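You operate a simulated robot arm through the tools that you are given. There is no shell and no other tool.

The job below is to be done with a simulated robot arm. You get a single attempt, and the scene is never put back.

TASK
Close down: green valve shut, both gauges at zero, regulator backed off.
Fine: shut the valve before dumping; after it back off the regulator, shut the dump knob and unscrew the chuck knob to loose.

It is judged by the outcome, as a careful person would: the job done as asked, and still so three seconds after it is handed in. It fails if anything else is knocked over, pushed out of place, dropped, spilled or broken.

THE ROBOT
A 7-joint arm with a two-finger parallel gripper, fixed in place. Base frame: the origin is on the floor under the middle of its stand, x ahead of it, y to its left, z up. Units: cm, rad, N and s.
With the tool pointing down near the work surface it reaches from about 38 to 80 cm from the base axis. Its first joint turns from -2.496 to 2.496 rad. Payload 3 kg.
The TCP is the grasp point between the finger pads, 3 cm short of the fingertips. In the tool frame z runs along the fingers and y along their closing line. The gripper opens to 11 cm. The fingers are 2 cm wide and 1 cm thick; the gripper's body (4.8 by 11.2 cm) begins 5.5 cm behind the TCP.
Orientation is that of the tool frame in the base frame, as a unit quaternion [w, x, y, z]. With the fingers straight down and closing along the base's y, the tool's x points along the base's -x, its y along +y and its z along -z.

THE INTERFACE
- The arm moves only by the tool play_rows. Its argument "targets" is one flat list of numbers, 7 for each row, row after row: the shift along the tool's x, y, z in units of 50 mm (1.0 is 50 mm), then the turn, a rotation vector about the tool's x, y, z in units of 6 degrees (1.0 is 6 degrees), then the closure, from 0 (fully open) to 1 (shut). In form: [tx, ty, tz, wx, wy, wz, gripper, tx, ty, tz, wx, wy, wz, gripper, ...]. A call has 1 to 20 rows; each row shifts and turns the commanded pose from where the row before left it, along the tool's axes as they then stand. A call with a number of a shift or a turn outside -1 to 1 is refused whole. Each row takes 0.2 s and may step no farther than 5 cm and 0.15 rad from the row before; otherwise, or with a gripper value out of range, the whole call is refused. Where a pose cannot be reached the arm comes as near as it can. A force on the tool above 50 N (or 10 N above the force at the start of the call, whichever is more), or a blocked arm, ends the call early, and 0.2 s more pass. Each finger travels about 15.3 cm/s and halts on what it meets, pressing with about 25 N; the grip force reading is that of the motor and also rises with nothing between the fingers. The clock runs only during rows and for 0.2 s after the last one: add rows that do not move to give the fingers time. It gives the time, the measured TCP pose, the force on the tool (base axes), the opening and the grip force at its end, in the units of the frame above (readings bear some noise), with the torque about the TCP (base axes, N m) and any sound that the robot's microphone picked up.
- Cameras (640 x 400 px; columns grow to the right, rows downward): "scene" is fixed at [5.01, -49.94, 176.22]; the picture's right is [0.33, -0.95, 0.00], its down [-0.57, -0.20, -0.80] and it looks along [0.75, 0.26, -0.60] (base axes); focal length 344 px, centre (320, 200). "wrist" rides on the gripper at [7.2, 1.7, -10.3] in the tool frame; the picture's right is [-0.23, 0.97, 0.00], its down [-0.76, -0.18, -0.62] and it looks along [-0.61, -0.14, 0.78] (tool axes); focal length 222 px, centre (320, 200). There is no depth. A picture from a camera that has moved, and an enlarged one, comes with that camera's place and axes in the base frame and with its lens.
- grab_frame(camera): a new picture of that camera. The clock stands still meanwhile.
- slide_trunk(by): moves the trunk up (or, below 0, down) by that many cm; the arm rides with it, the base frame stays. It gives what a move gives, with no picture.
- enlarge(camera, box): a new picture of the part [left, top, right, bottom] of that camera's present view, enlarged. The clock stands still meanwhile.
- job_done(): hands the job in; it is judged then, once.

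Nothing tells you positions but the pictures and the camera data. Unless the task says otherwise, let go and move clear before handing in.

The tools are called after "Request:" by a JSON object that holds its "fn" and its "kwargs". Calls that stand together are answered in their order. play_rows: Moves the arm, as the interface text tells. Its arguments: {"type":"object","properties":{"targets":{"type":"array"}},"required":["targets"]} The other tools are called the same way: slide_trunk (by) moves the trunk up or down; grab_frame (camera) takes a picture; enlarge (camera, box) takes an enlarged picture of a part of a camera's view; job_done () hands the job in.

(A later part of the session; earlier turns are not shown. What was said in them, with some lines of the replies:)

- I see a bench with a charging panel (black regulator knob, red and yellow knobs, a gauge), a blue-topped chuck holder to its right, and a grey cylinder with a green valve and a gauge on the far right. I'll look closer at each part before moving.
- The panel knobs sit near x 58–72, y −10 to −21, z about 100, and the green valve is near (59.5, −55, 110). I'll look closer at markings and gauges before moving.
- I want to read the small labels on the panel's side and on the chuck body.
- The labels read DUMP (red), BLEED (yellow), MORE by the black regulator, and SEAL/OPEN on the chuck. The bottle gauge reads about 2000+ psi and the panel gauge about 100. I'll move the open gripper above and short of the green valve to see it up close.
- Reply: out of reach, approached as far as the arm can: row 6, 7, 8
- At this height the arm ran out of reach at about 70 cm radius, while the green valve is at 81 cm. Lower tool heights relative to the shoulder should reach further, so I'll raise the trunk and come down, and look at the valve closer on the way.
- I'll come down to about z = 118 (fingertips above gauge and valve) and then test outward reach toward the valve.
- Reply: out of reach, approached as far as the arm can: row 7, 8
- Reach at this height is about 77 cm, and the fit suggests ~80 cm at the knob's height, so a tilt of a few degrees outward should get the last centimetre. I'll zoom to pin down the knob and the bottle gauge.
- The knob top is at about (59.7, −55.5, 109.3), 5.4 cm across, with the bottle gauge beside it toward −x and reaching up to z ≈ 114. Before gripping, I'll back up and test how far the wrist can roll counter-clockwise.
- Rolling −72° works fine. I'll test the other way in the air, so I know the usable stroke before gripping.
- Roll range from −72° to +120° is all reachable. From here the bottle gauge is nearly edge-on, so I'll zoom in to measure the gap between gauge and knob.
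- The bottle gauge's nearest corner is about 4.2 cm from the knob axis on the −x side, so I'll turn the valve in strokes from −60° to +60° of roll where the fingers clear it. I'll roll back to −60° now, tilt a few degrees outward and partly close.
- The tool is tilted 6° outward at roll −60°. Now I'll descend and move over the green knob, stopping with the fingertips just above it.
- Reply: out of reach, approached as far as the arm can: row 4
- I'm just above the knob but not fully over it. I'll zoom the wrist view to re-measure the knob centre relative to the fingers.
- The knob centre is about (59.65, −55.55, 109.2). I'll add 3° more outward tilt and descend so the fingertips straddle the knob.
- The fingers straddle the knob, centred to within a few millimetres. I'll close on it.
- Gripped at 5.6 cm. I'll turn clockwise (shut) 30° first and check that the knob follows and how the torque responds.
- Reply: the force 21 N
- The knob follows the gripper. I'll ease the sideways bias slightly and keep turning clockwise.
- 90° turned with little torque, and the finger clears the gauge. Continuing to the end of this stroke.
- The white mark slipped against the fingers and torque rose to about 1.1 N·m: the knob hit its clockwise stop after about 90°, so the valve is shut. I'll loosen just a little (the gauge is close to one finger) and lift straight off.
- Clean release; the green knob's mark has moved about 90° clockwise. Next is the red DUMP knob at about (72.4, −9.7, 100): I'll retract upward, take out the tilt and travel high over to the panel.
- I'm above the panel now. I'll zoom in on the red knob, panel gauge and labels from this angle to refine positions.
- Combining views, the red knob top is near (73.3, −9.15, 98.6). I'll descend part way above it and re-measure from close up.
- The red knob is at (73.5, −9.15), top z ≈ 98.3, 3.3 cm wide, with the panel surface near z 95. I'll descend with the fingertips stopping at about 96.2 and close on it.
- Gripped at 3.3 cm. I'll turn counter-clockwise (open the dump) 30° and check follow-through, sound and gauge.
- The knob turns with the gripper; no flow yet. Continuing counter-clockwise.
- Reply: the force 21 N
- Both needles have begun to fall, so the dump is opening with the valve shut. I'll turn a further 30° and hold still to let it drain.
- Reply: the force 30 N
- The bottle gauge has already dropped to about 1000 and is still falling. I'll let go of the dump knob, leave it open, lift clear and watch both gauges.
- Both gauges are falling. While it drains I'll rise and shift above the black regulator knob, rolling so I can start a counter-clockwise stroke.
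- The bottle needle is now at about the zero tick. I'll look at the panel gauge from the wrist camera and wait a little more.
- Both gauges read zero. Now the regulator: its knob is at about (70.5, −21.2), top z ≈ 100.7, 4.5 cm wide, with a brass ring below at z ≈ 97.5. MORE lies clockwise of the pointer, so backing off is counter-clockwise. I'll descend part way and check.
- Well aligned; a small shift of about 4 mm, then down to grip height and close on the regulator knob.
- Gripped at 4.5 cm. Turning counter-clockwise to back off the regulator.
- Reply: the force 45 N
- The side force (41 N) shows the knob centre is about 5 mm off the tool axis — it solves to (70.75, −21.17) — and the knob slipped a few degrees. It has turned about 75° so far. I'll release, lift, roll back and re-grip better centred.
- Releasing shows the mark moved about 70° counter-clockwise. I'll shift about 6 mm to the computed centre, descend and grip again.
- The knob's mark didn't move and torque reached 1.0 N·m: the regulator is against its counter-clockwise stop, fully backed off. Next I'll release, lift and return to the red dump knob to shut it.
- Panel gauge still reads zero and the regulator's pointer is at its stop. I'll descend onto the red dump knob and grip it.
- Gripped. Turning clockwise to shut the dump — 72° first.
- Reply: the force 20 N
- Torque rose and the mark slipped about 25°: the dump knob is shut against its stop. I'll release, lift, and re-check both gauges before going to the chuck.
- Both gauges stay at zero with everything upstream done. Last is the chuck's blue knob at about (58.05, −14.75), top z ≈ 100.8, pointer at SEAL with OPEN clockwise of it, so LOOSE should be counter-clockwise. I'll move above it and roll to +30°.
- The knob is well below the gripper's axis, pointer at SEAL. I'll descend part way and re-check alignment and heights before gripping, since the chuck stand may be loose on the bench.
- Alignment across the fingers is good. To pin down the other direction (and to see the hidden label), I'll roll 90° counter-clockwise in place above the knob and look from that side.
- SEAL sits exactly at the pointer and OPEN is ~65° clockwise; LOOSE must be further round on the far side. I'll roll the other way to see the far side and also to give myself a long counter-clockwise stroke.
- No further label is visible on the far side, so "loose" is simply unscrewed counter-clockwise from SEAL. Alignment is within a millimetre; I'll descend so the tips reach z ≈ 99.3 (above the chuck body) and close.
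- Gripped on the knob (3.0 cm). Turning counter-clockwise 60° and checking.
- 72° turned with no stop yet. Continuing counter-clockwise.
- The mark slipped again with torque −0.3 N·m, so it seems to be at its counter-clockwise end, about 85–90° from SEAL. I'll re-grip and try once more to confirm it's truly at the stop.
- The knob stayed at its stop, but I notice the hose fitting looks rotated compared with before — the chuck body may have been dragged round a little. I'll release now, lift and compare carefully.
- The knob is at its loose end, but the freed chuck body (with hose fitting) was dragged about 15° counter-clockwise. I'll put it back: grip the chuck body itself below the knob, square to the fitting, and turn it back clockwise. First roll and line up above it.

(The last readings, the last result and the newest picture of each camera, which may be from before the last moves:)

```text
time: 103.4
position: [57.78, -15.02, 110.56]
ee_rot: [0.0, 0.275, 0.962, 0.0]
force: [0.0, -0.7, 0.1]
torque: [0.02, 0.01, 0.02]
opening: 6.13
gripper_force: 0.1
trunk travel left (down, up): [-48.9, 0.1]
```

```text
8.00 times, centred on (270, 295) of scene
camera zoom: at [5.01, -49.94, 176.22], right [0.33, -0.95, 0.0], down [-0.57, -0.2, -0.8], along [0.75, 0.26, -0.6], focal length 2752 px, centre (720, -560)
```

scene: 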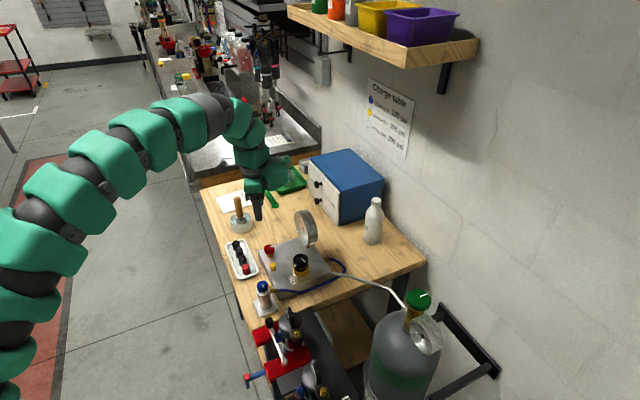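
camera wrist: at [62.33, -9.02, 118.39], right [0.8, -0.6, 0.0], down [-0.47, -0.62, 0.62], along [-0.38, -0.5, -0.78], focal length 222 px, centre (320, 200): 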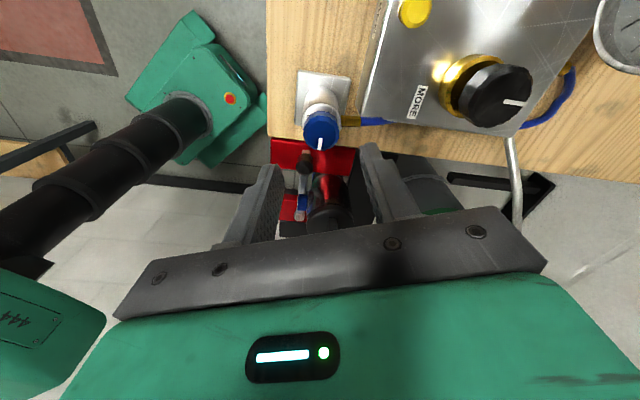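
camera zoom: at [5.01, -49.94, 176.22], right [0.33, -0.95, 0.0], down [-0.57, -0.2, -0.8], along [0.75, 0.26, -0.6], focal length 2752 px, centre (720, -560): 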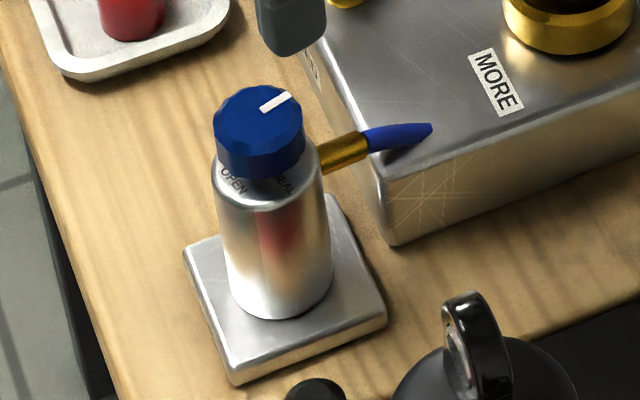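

I'll descend with the fingers wide so the tips straddle the chuck body below the knob, then close on the body.

Request:
{"fn": "play_rows", "kwargs": {"targets": [0, 0.03, 0.7, 0, 0, 0, 0.44, 0, 0, 0.7, 0, 0, 0, 0.44, 0, 0, 0.5, 0, 0, 0, 0.44, 0, 0, 0.34, 0, 0, 0, 0.44, 0, 0, 0, 0, 0, 0, 0.44]}}

Request:
{"fn": "enlarge", "kwargs": {"camera": "wrist", "box": [220, 60, 420, 260]}}

Request:
{"fn": "enlarge", "kwargs": {"camera": "scene", "box": [250, 270, 290, 320]}}

```text
time: 104.6
position: [58.07, -14.82, 99.45]
ee_rot: [0.0, 0.276, 0.961, 0.001]
force: [0.1, 0.9, 0.0]
torque: [-0.01, 0.0, -0.01]
opening: 6.19
gripper_force: 0.0
trunk travel left (down, up): [-48.9, 0.1]
```

```text
2.00 times, centred on (320, 160) of wrist
camera zoom: at [52.8, -9.68, 109.74], right [0.71, 0.71, 0.0], down [0.55, -0.55, 0.62], along [0.44, -0.44, -0.78], focal length 444 px, centre (320, 280)
```

zoom: 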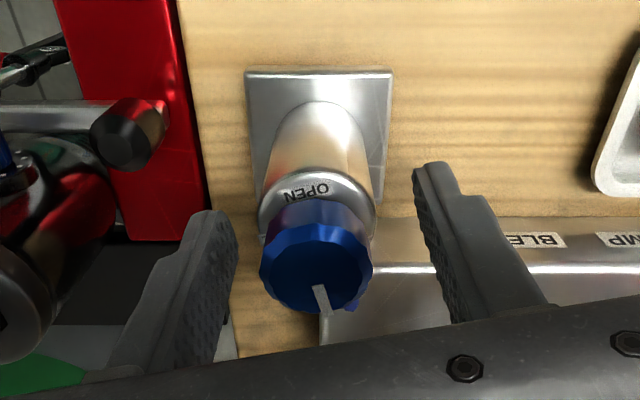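

```text
8.00 times, centred on (270, 295) of scene
camera zoom: at [5.01, -49.94, 176.22], right [0.33, -0.95, 0.0], down [-0.57, -0.2, -0.8], along [0.75, 0.26, -0.6], focal length 2752 px, centre (720, -560)
```

zoom: 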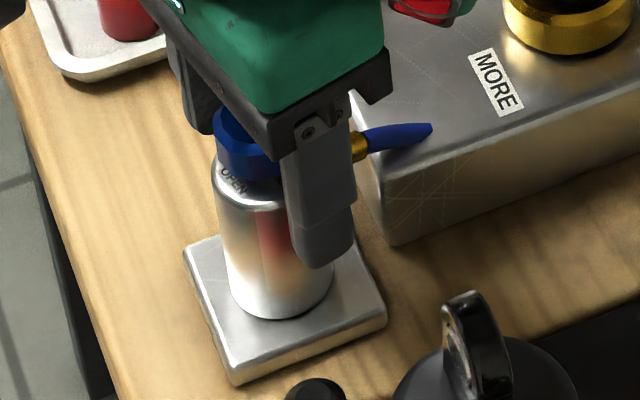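

Fingers are either side of the chuck body, clear of the fitting. Close gently and turn it back about 11° clockwise.

Request:
{"fn": "play_rows", "kwargs": {"targets": [0, 0, 0, 0, 0, 0, 0.5, 0, 0, 0, 0, 0, 0, 0.56, 0, 0, 0, 0, 0, 0, 0.6, 0, 0, 0, 0, 0, 0, 0.66, 0, 0, 0, 0, 0, 0, 0.8]}}

Request:
{"fn": "enlarge", "kwargs": {"camera": "scene", "box": [250, 270, 290, 320]}}

```text
time: 105.8
position: [57.93, -14.91, 99.3]
ee_rot: [0.0, 0.275, 0.961, 0.0]
force: [-2.5, -3.6, 0.3]
torque: [0.03, -0.01, -0.01]
opening: 3.73
gripper_force: 24.7
trunk travel left (down, up): [-48.9, 0.1]
```

```text
8.00 times, centred on (270, 295) of scene
camera zoom: at [5.01, -49.94, 176.22], right [0.33, -0.95, 0.0], down [-0.57, -0.2, -0.8], along [0.75, 0.26, -0.6], focal length 2752 px, centre (720, -560)
```

zoom: 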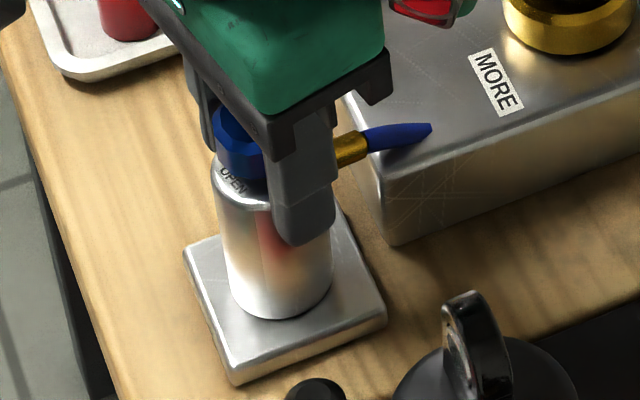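

Request:
{"fn": "play_rows", "kwargs": {"targets": [0, 0, 0, 0, 0, 0.6, 0.8, 0, 0, 0, 0, 0, 0.6, 0.8, 0, 0, 0, 0, 0, 0.6, 0.8, 0, 0, 0, 0, 0, 0, 0.8]}}

Request:
{"fn": "enlarge", "kwargs": {"camera": "scene", "box": [250, 270, 290, 320]}}

Request:
{"fn": "enlarge", "kwargs": {"camera": "wrist", "box": [220, 60, 420, 260]}}

```text
time: 106.8
position: [58.02, -14.89, 99.41]
ee_rot: [0.0, 0.365, 0.931, 0.0]
force: [0.0, -3.3, 1.7]
torque: [-0.27, 0.0, 0.07]
opening: 3.67
gripper_force: 24.8
trunk travel left (down, up): [-48.9, 0.1]
```

```text
8.00 times, centred on (270, 295) of scene
camera zoom: at [5.01, -49.94, 176.22], right [0.33, -0.95, 0.0], down [-0.57, -0.2, -0.8], along [0.75, 0.26, -0.6], focal length 2752 px, centre (720, -560)
```

zoom: 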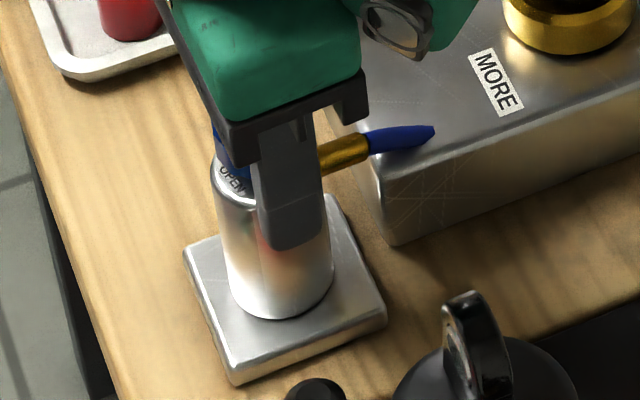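

```text
2.00 times, centred on (320, 160) of wrist
camera zoom: at [53.81, -8.77, 109.76], right [0.83, 0.56, 0.0], down [0.44, -0.65, 0.62], along [0.35, -0.52, -0.78], focal length 444 px, centre (320, 280)
```

zoom: 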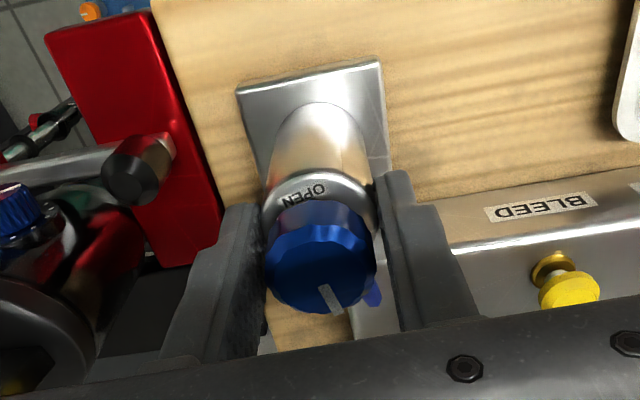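

The fingers mostly slid round the smooth chuck body; it came back only a degree or two. I'll squeeze fully and turn a bit further, watching the fitting.

Request:
{"fn": "play_rows", "kwargs": {"targets": [0, 0, 0, 0, 0, 0, 1, 0, 0, 0, 0, 0, 0, 1, 0, 0, 0, 0, 0, 0.5, 1, 0, 0, 0, 0, 0, 0.5, 1, 0, 0, 0, 0, 0, 0.5, 1, 0, 0, 0, 0, 0, 0.5, 1]}}

Request:
{"fn": "enlarge", "kwargs": {"camera": "scene", "box": [250, 270, 290, 320]}}

Request:
{"fn": "enlarge", "kwargs": {"camera": "wrist", "box": [220, 60, 420, 260]}}

```text
time: 108.2
position: [58.03, -14.76, 99.4]
ee_rot: [-0.001, 0.461, 0.888, 0.0]
force: [-1.1, -5.4, 0.2]
torque: [-0.41, 0.05, 0.35]
opening: 3.68
gripper_force: 25.4
trunk travel left (down, up): [-48.9, 0.1]
```

```text
8.00 times, centred on (270, 295) of scene
camera zoom: at [5.01, -49.94, 176.22], right [0.33, -0.95, 0.0], down [-0.57, -0.2, -0.8], along [0.75, 0.26, -0.6], focal length 2752 px, centre (720, -560)
```

zoom: 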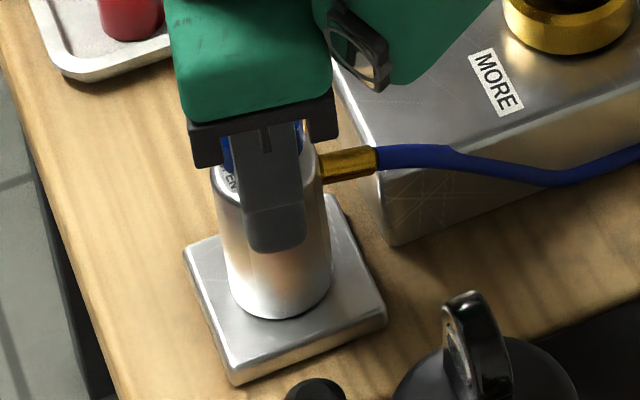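

```text
2.00 times, centred on (320, 160) of wrist
camera zoom: at [55.17, -8.02, 109.77], right [0.93, 0.38, 0.0], down [0.29, -0.72, 0.62], along [0.23, -0.58, -0.78], focal length 444 px, centre (320, 280)
```

zoom: 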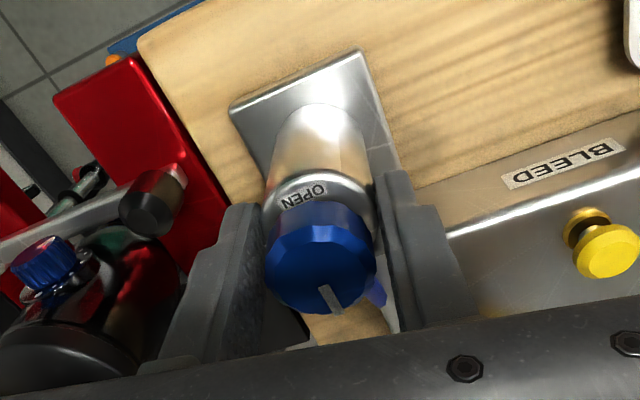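

The body turned back with the gripper this time; the fitting and hose are almost where they were. A final ~3° to match the original picture.

Request:
{"fn": "play_rows", "kwargs": {"targets": [0, 0, 0, 0, 0, 0.3, 1, 0, 0, 0, 0, 0, 0.25, 1, 0, 0, 0, 0, 0, 0, 1]}}

Request:
{"fn": "enlarge", "kwargs": {"camera": "scene", "box": [250, 270, 290, 320]}}

```text
time: 109.0
position: [57.94, -14.68, 99.34]
ee_rot: [0.0, 0.486, 0.874, 0.0]
force: [-0.6, -8.1, -0.3]
torque: [-0.44, -0.07, 0.05]
opening: 3.68
gripper_force: 24.7
trunk travel left (down, up): [-48.9, 0.1]
```

```text
8.00 times, centred on (270, 295) of scene
camera zoom: at [5.01, -49.94, 176.22], right [0.33, -0.95, 0.0], down [-0.57, -0.2, -0.8], along [0.75, 0.26, -0.6], focal length 2752 px, centre (720, -560)
```

zoom: 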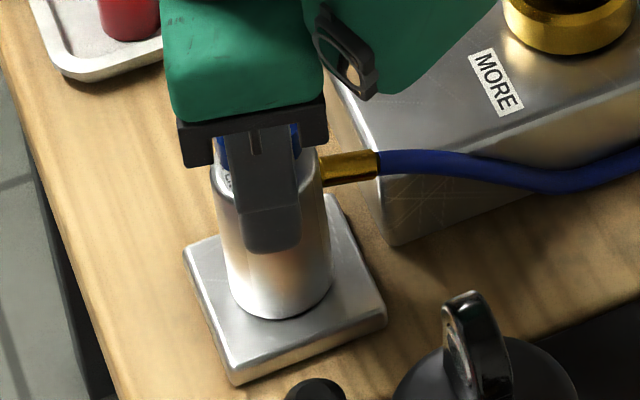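

The fitting now matches its original position. Releasing and lifting straight up.

Request:
{"fn": "play_rows", "kwargs": {"targets": [0, 0, 0, 0, 0, 0, 0.44, 0, 0, 0, 0, 0, 0, 0.44, 0, 0, 0, 0, 0, 0, 0.44, 0, 0, -0.4, 0, 0, 0, 0.44, 0, 0, -0.6, 0, 0, 0, 0.44, 0, 0, -0.8, 0, 0, 0, 0.44, 0, 0, -0.8, 0, 0, 0, 0.44, 0, 0, 0, 0, 0, 0, 0.44]}}

Request:
{"fn": "enlarge", "kwargs": {"camera": "scene", "box": [250, 270, 290, 320]}}

Request:
{"fn": "enlarge", "kwargs": {"camera": "wrist", "box": [240, 60, 400, 200]}}

Request:
{"fn": "enlarge", "kwargs": {"camera": "scene", "box": [220, 200, 380, 320]}}

```text
time: 110.8
position: [58.03, -14.76, 112.63]
ee_rot: [-0.001, 0.486, 0.874, 0.0]
force: [-0.1, -0.3, -0.4]
torque: [-0.02, 0.01, 0.01]
opening: 6.18
gripper_force: 0.1
trunk travel left (down, up): [-48.9, 0.1]
```

```text
8.00 times, centred on (270, 295) of scene
camera zoom: at [5.01, -49.94, 176.22], right [0.33, -0.95, 0.0], down [-0.57, -0.2, -0.8], along [0.75, 0.26, -0.6], focal length 2752 px, centre (720, -560)
```

zoom: 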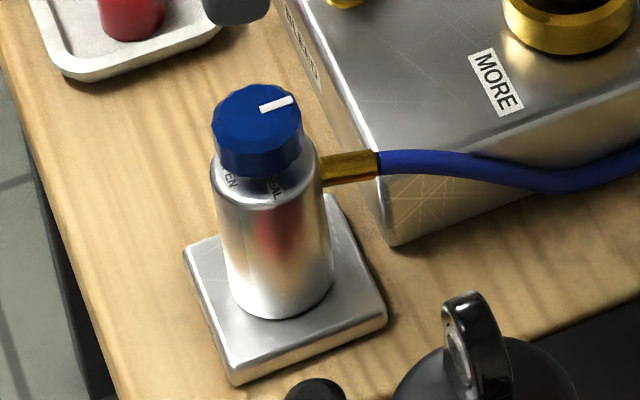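

```text
2.86 times, centred on (320, 130) of wrist
camera zoom: at [55.64, -7.91, 122.9], right [0.95, 0.32, 0.0], down [0.25, -0.74, 0.62], along [0.2, -0.59, -0.78], focal length 635 px, centre (320, 400)
```

zoom: 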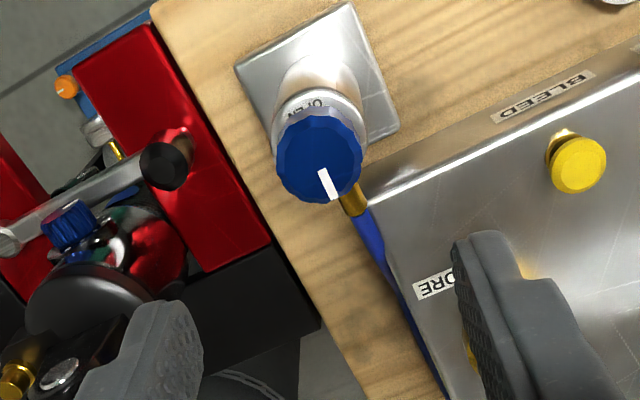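

```text
3.33 times, centred on (300, 260) of scene
camera zoom: at [5.01, -49.94, 176.22], right [0.33, -0.95, 0.0], down [-0.57, -0.2, -0.8], along [0.75, 0.26, -0.6], focal length 1147 px, centre (387, 0)
```

zoom: 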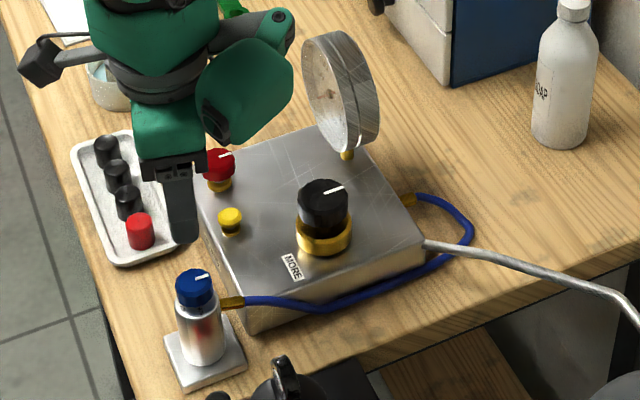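

The chuck, fitting and hose look just as at the start, with the knob turned roughly 90° from SEAL. I'll roll back to the same +30° view as before to check the pointer angle and body alignment precisely.

Request:
{"fn": "play_rows", "kwargs": {"targets": [0, 0, -0.2, 0, 0, -1, 0.52, 0, 0, 0, 0, 0, -1, 0.52, 0, 0, 0, 0, 0, -1, 0.52, 0, 0, 0, 0, 0, -1, 0.52, 0, 0, 0, 0, 0, -0.7, 0.52, 0, 0, 0, 0, 0, 0, 0.52]}}

Request:
{"fn": "enlarge", "kwargs": {"camera": "wrist", "box": [240, 60, 400, 200]}}

Request:
{"fn": "enlarge", "kwargs": {"camera": "wrist", "box": [290, 80, 350, 150]}}

```text
time: 112.2
position: [57.99, -14.74, 113.55]
ee_rot: [0.0, 0.257, 0.966, 0.0]
force: [-0.1, 0.4, 0.0]
torque: [0.04, -0.03, -0.03]
opening: 5.3
gripper_force: 0.1
trunk travel left (down, up): [-48.9, 0.1]
```

```text
2.86 times, centred on (320, 130) of wrist
camera zoom: at [52.54, -9.78, 123.82], right [0.68, 0.73, 0.0], down [0.57, -0.53, 0.62], along [0.46, -0.42, -0.78], focal length 635 px, centre (320, 400)
```

zoom: 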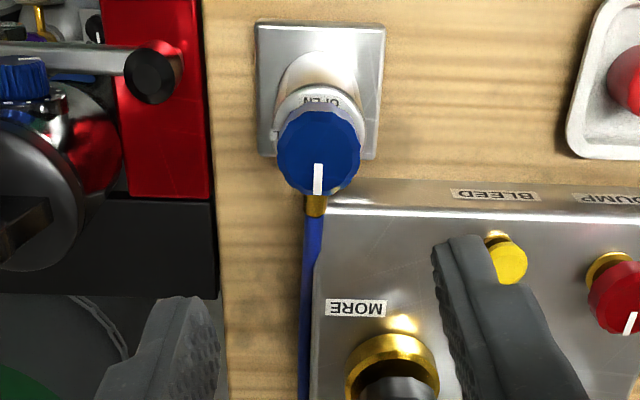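

```text
5.71 times, centred on (320, 115) of wrist
camera zoom: at [52.54, -9.78, 123.82], right [0.68, 0.73, 0.0], down [0.57, -0.53, 0.62], along [0.46, -0.42, -0.78], focal length 1269 px, centre (320, 686)
```

zoom: 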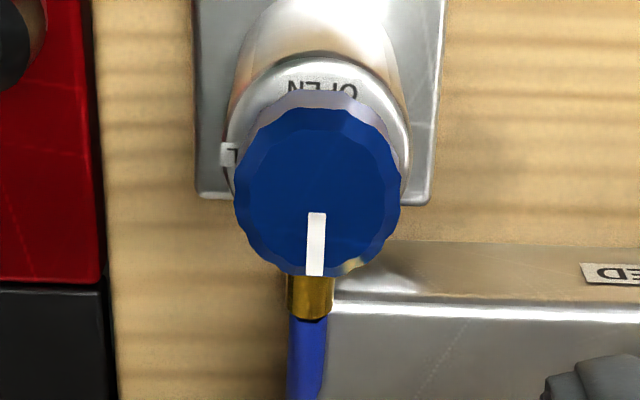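

The view is identical to the original: OPEN label and fitting in place, and the pointer exactly 90° counter-clockwise of SEAL — loose. I'll lift away and re-check both gauges and all knobs.

Request:
{"fn": "play_rows", "kwargs": {"targets": [0, 0, -0.8, 0, 0, 0, 0.5, 0, 0, -0.8, 0, 0, 0, 0.4, 0.3, 0.0, -0.7, 0, 0, 0, 0.2, 0.5, 0, -0.6, 0, 0, 0, 0, 0.6, 0, -0.5, 0, 0, 0, 0, 0.6, 0, -0.3, 0, 0, 0, 0, 0, 0, 0, 0, 0, 0, 0]}}

Request:
{"fn": "grab_frame", "kwargs": {"camera": "scene"}}

Request:
{"fn": "grab_frame", "kwargs": {"camera": "wrist"}}

Request:
{"fn": "enlarge", "kwargs": {"camera": "scene", "box": [400, 280, 450, 360]}}

Request:
{"fn": "enlarge", "kwargs": {"camera": "scene", "box": [235, 205, 345, 320]}}

```text
time: 113.8
position: [49.4, -9.73, 131.91]
ee_rot: [0.0, 0.258, 0.966, 0.0]
force: [0.7, -0.6, -0.5]
torque: [0.0, 0.0, 0.01]
opening: 11.0
gripper_force: 0.0
trunk travel left (down, up): [-48.9, 0.1]
```

```text
taken
```

scene: 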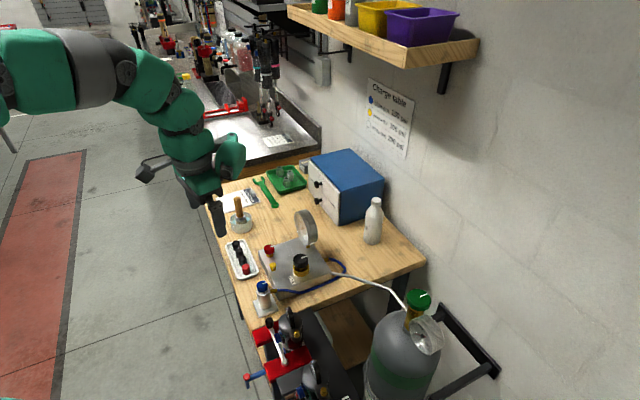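

```text
taken
camera wrist: at [43.95, -4.77, 142.27], right [0.68, 0.73, 0.0], down [0.57, -0.53, 0.62], along [0.46, -0.42, -0.78], focal length 222 px, centre (320, 200)
```

wrist: 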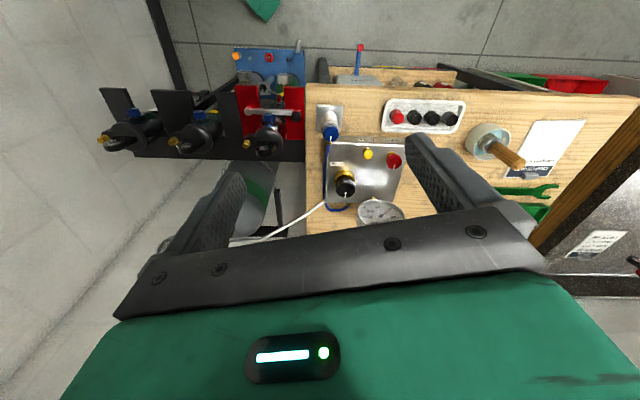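

```text
5.00 times, centred on (425, 320) of scene
camera zoom: at [5.01, -49.94, 176.22], right [0.33, -0.95, 0.0], down [-0.57, -0.2, -0.8], along [0.75, 0.26, -0.6], focal length 1720 px, centre (-205, -400)
```

zoom: 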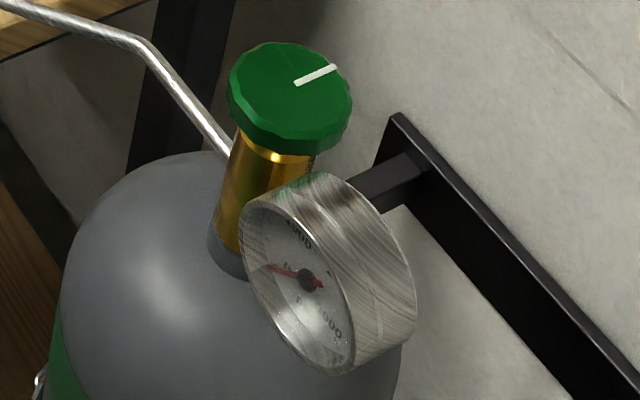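

```text
3.48 times, centred on (290, 262) of scene
camera zoom: at [5.01, -49.94, 176.22], right [0.33, -0.95, 0.0], down [-0.57, -0.2, -0.8], along [0.75, 0.26, -0.6], focal length 1197 px, centre (424, -17)
```

zoom: 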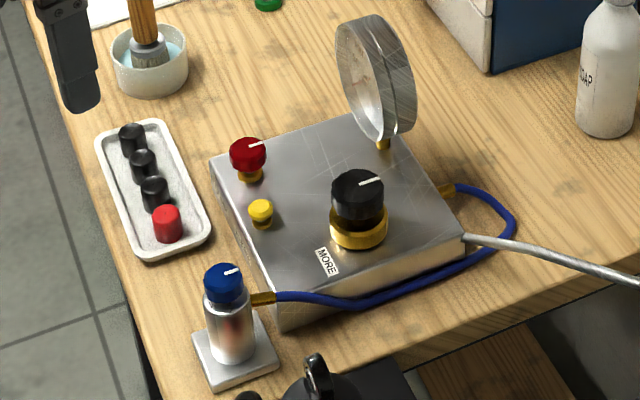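

Request:
{"fn": "enlarge", "kwargs": {"camera": "wrist", "box": [320, 140, 420, 225]}}

Request:
{"fn": "enlarge", "kwargs": {"camera": "scene", "box": [405, 300, 445, 355]}}

```text
4.71 times, centred on (370, 182) of wrist
camera zoom: at [43.95, -4.77, 142.27], right [0.68, 0.73, 0.0], down [0.57, -0.53, 0.62], along [0.46, -0.42, -0.78], focal length 1045 px, centre (85, 282)
```

zoom: 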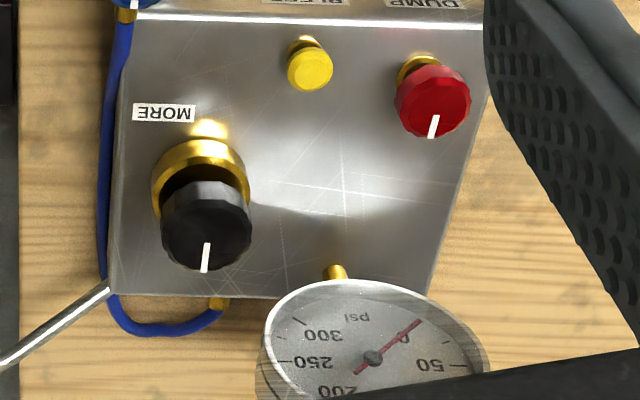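

```text
7.27 times, centred on (425, 328) of scene
camera zoom: at [5.01, -49.94, 176.22], right [0.33, -0.95, 0.0], down [-0.57, -0.2, -0.8], along [0.75, 0.26, -0.6], focal length 2502 px, centre (-444, -727)
```

zoom: 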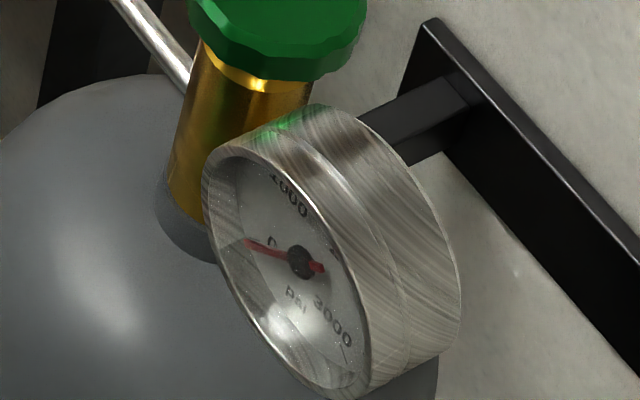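

Both gauges still read zero 39 s after I closed the dump. The green valve, regulator and dump knob are at their stops, the chuck knob is loose, and nothing else has moved. The arm is clear, so I'm handing in.

Request:
{"fn": "job_done", "kwargs": {}}

```text
The job is handed in.
```

The rig is closed down and I've handed the job in. No result has come back yet.

| Item | State at hand-in | How I checked |
|---|---|---|
| **Green valve** | Shut | Turned about 90° clockwise to its stop, before any dumping |
| **Both gauges** | Zero | Drained through the dump knob and still at zero about 39 s after I shut it |
| **Regulator** | Backed off | Turned counter-clockwise about 75° to its stop |
| **Dump knob** | Shut | Turned clockwise to its stop, after the regulator |
| **Chuck knob** | Loose | Turned 90° counter-clockwise from SEAL to its stop. There is no LOOSE label to line it up with |

**Chuck body:** when the chuck knob reached its stop, the chuck body turned with it by about 11–15°, taking the hose fitting along. I gripped the body and turned it back. In the pictures, the fitting, hose and labels now match their starting positions.

Nothing else moved, and the arm is lifted clear.
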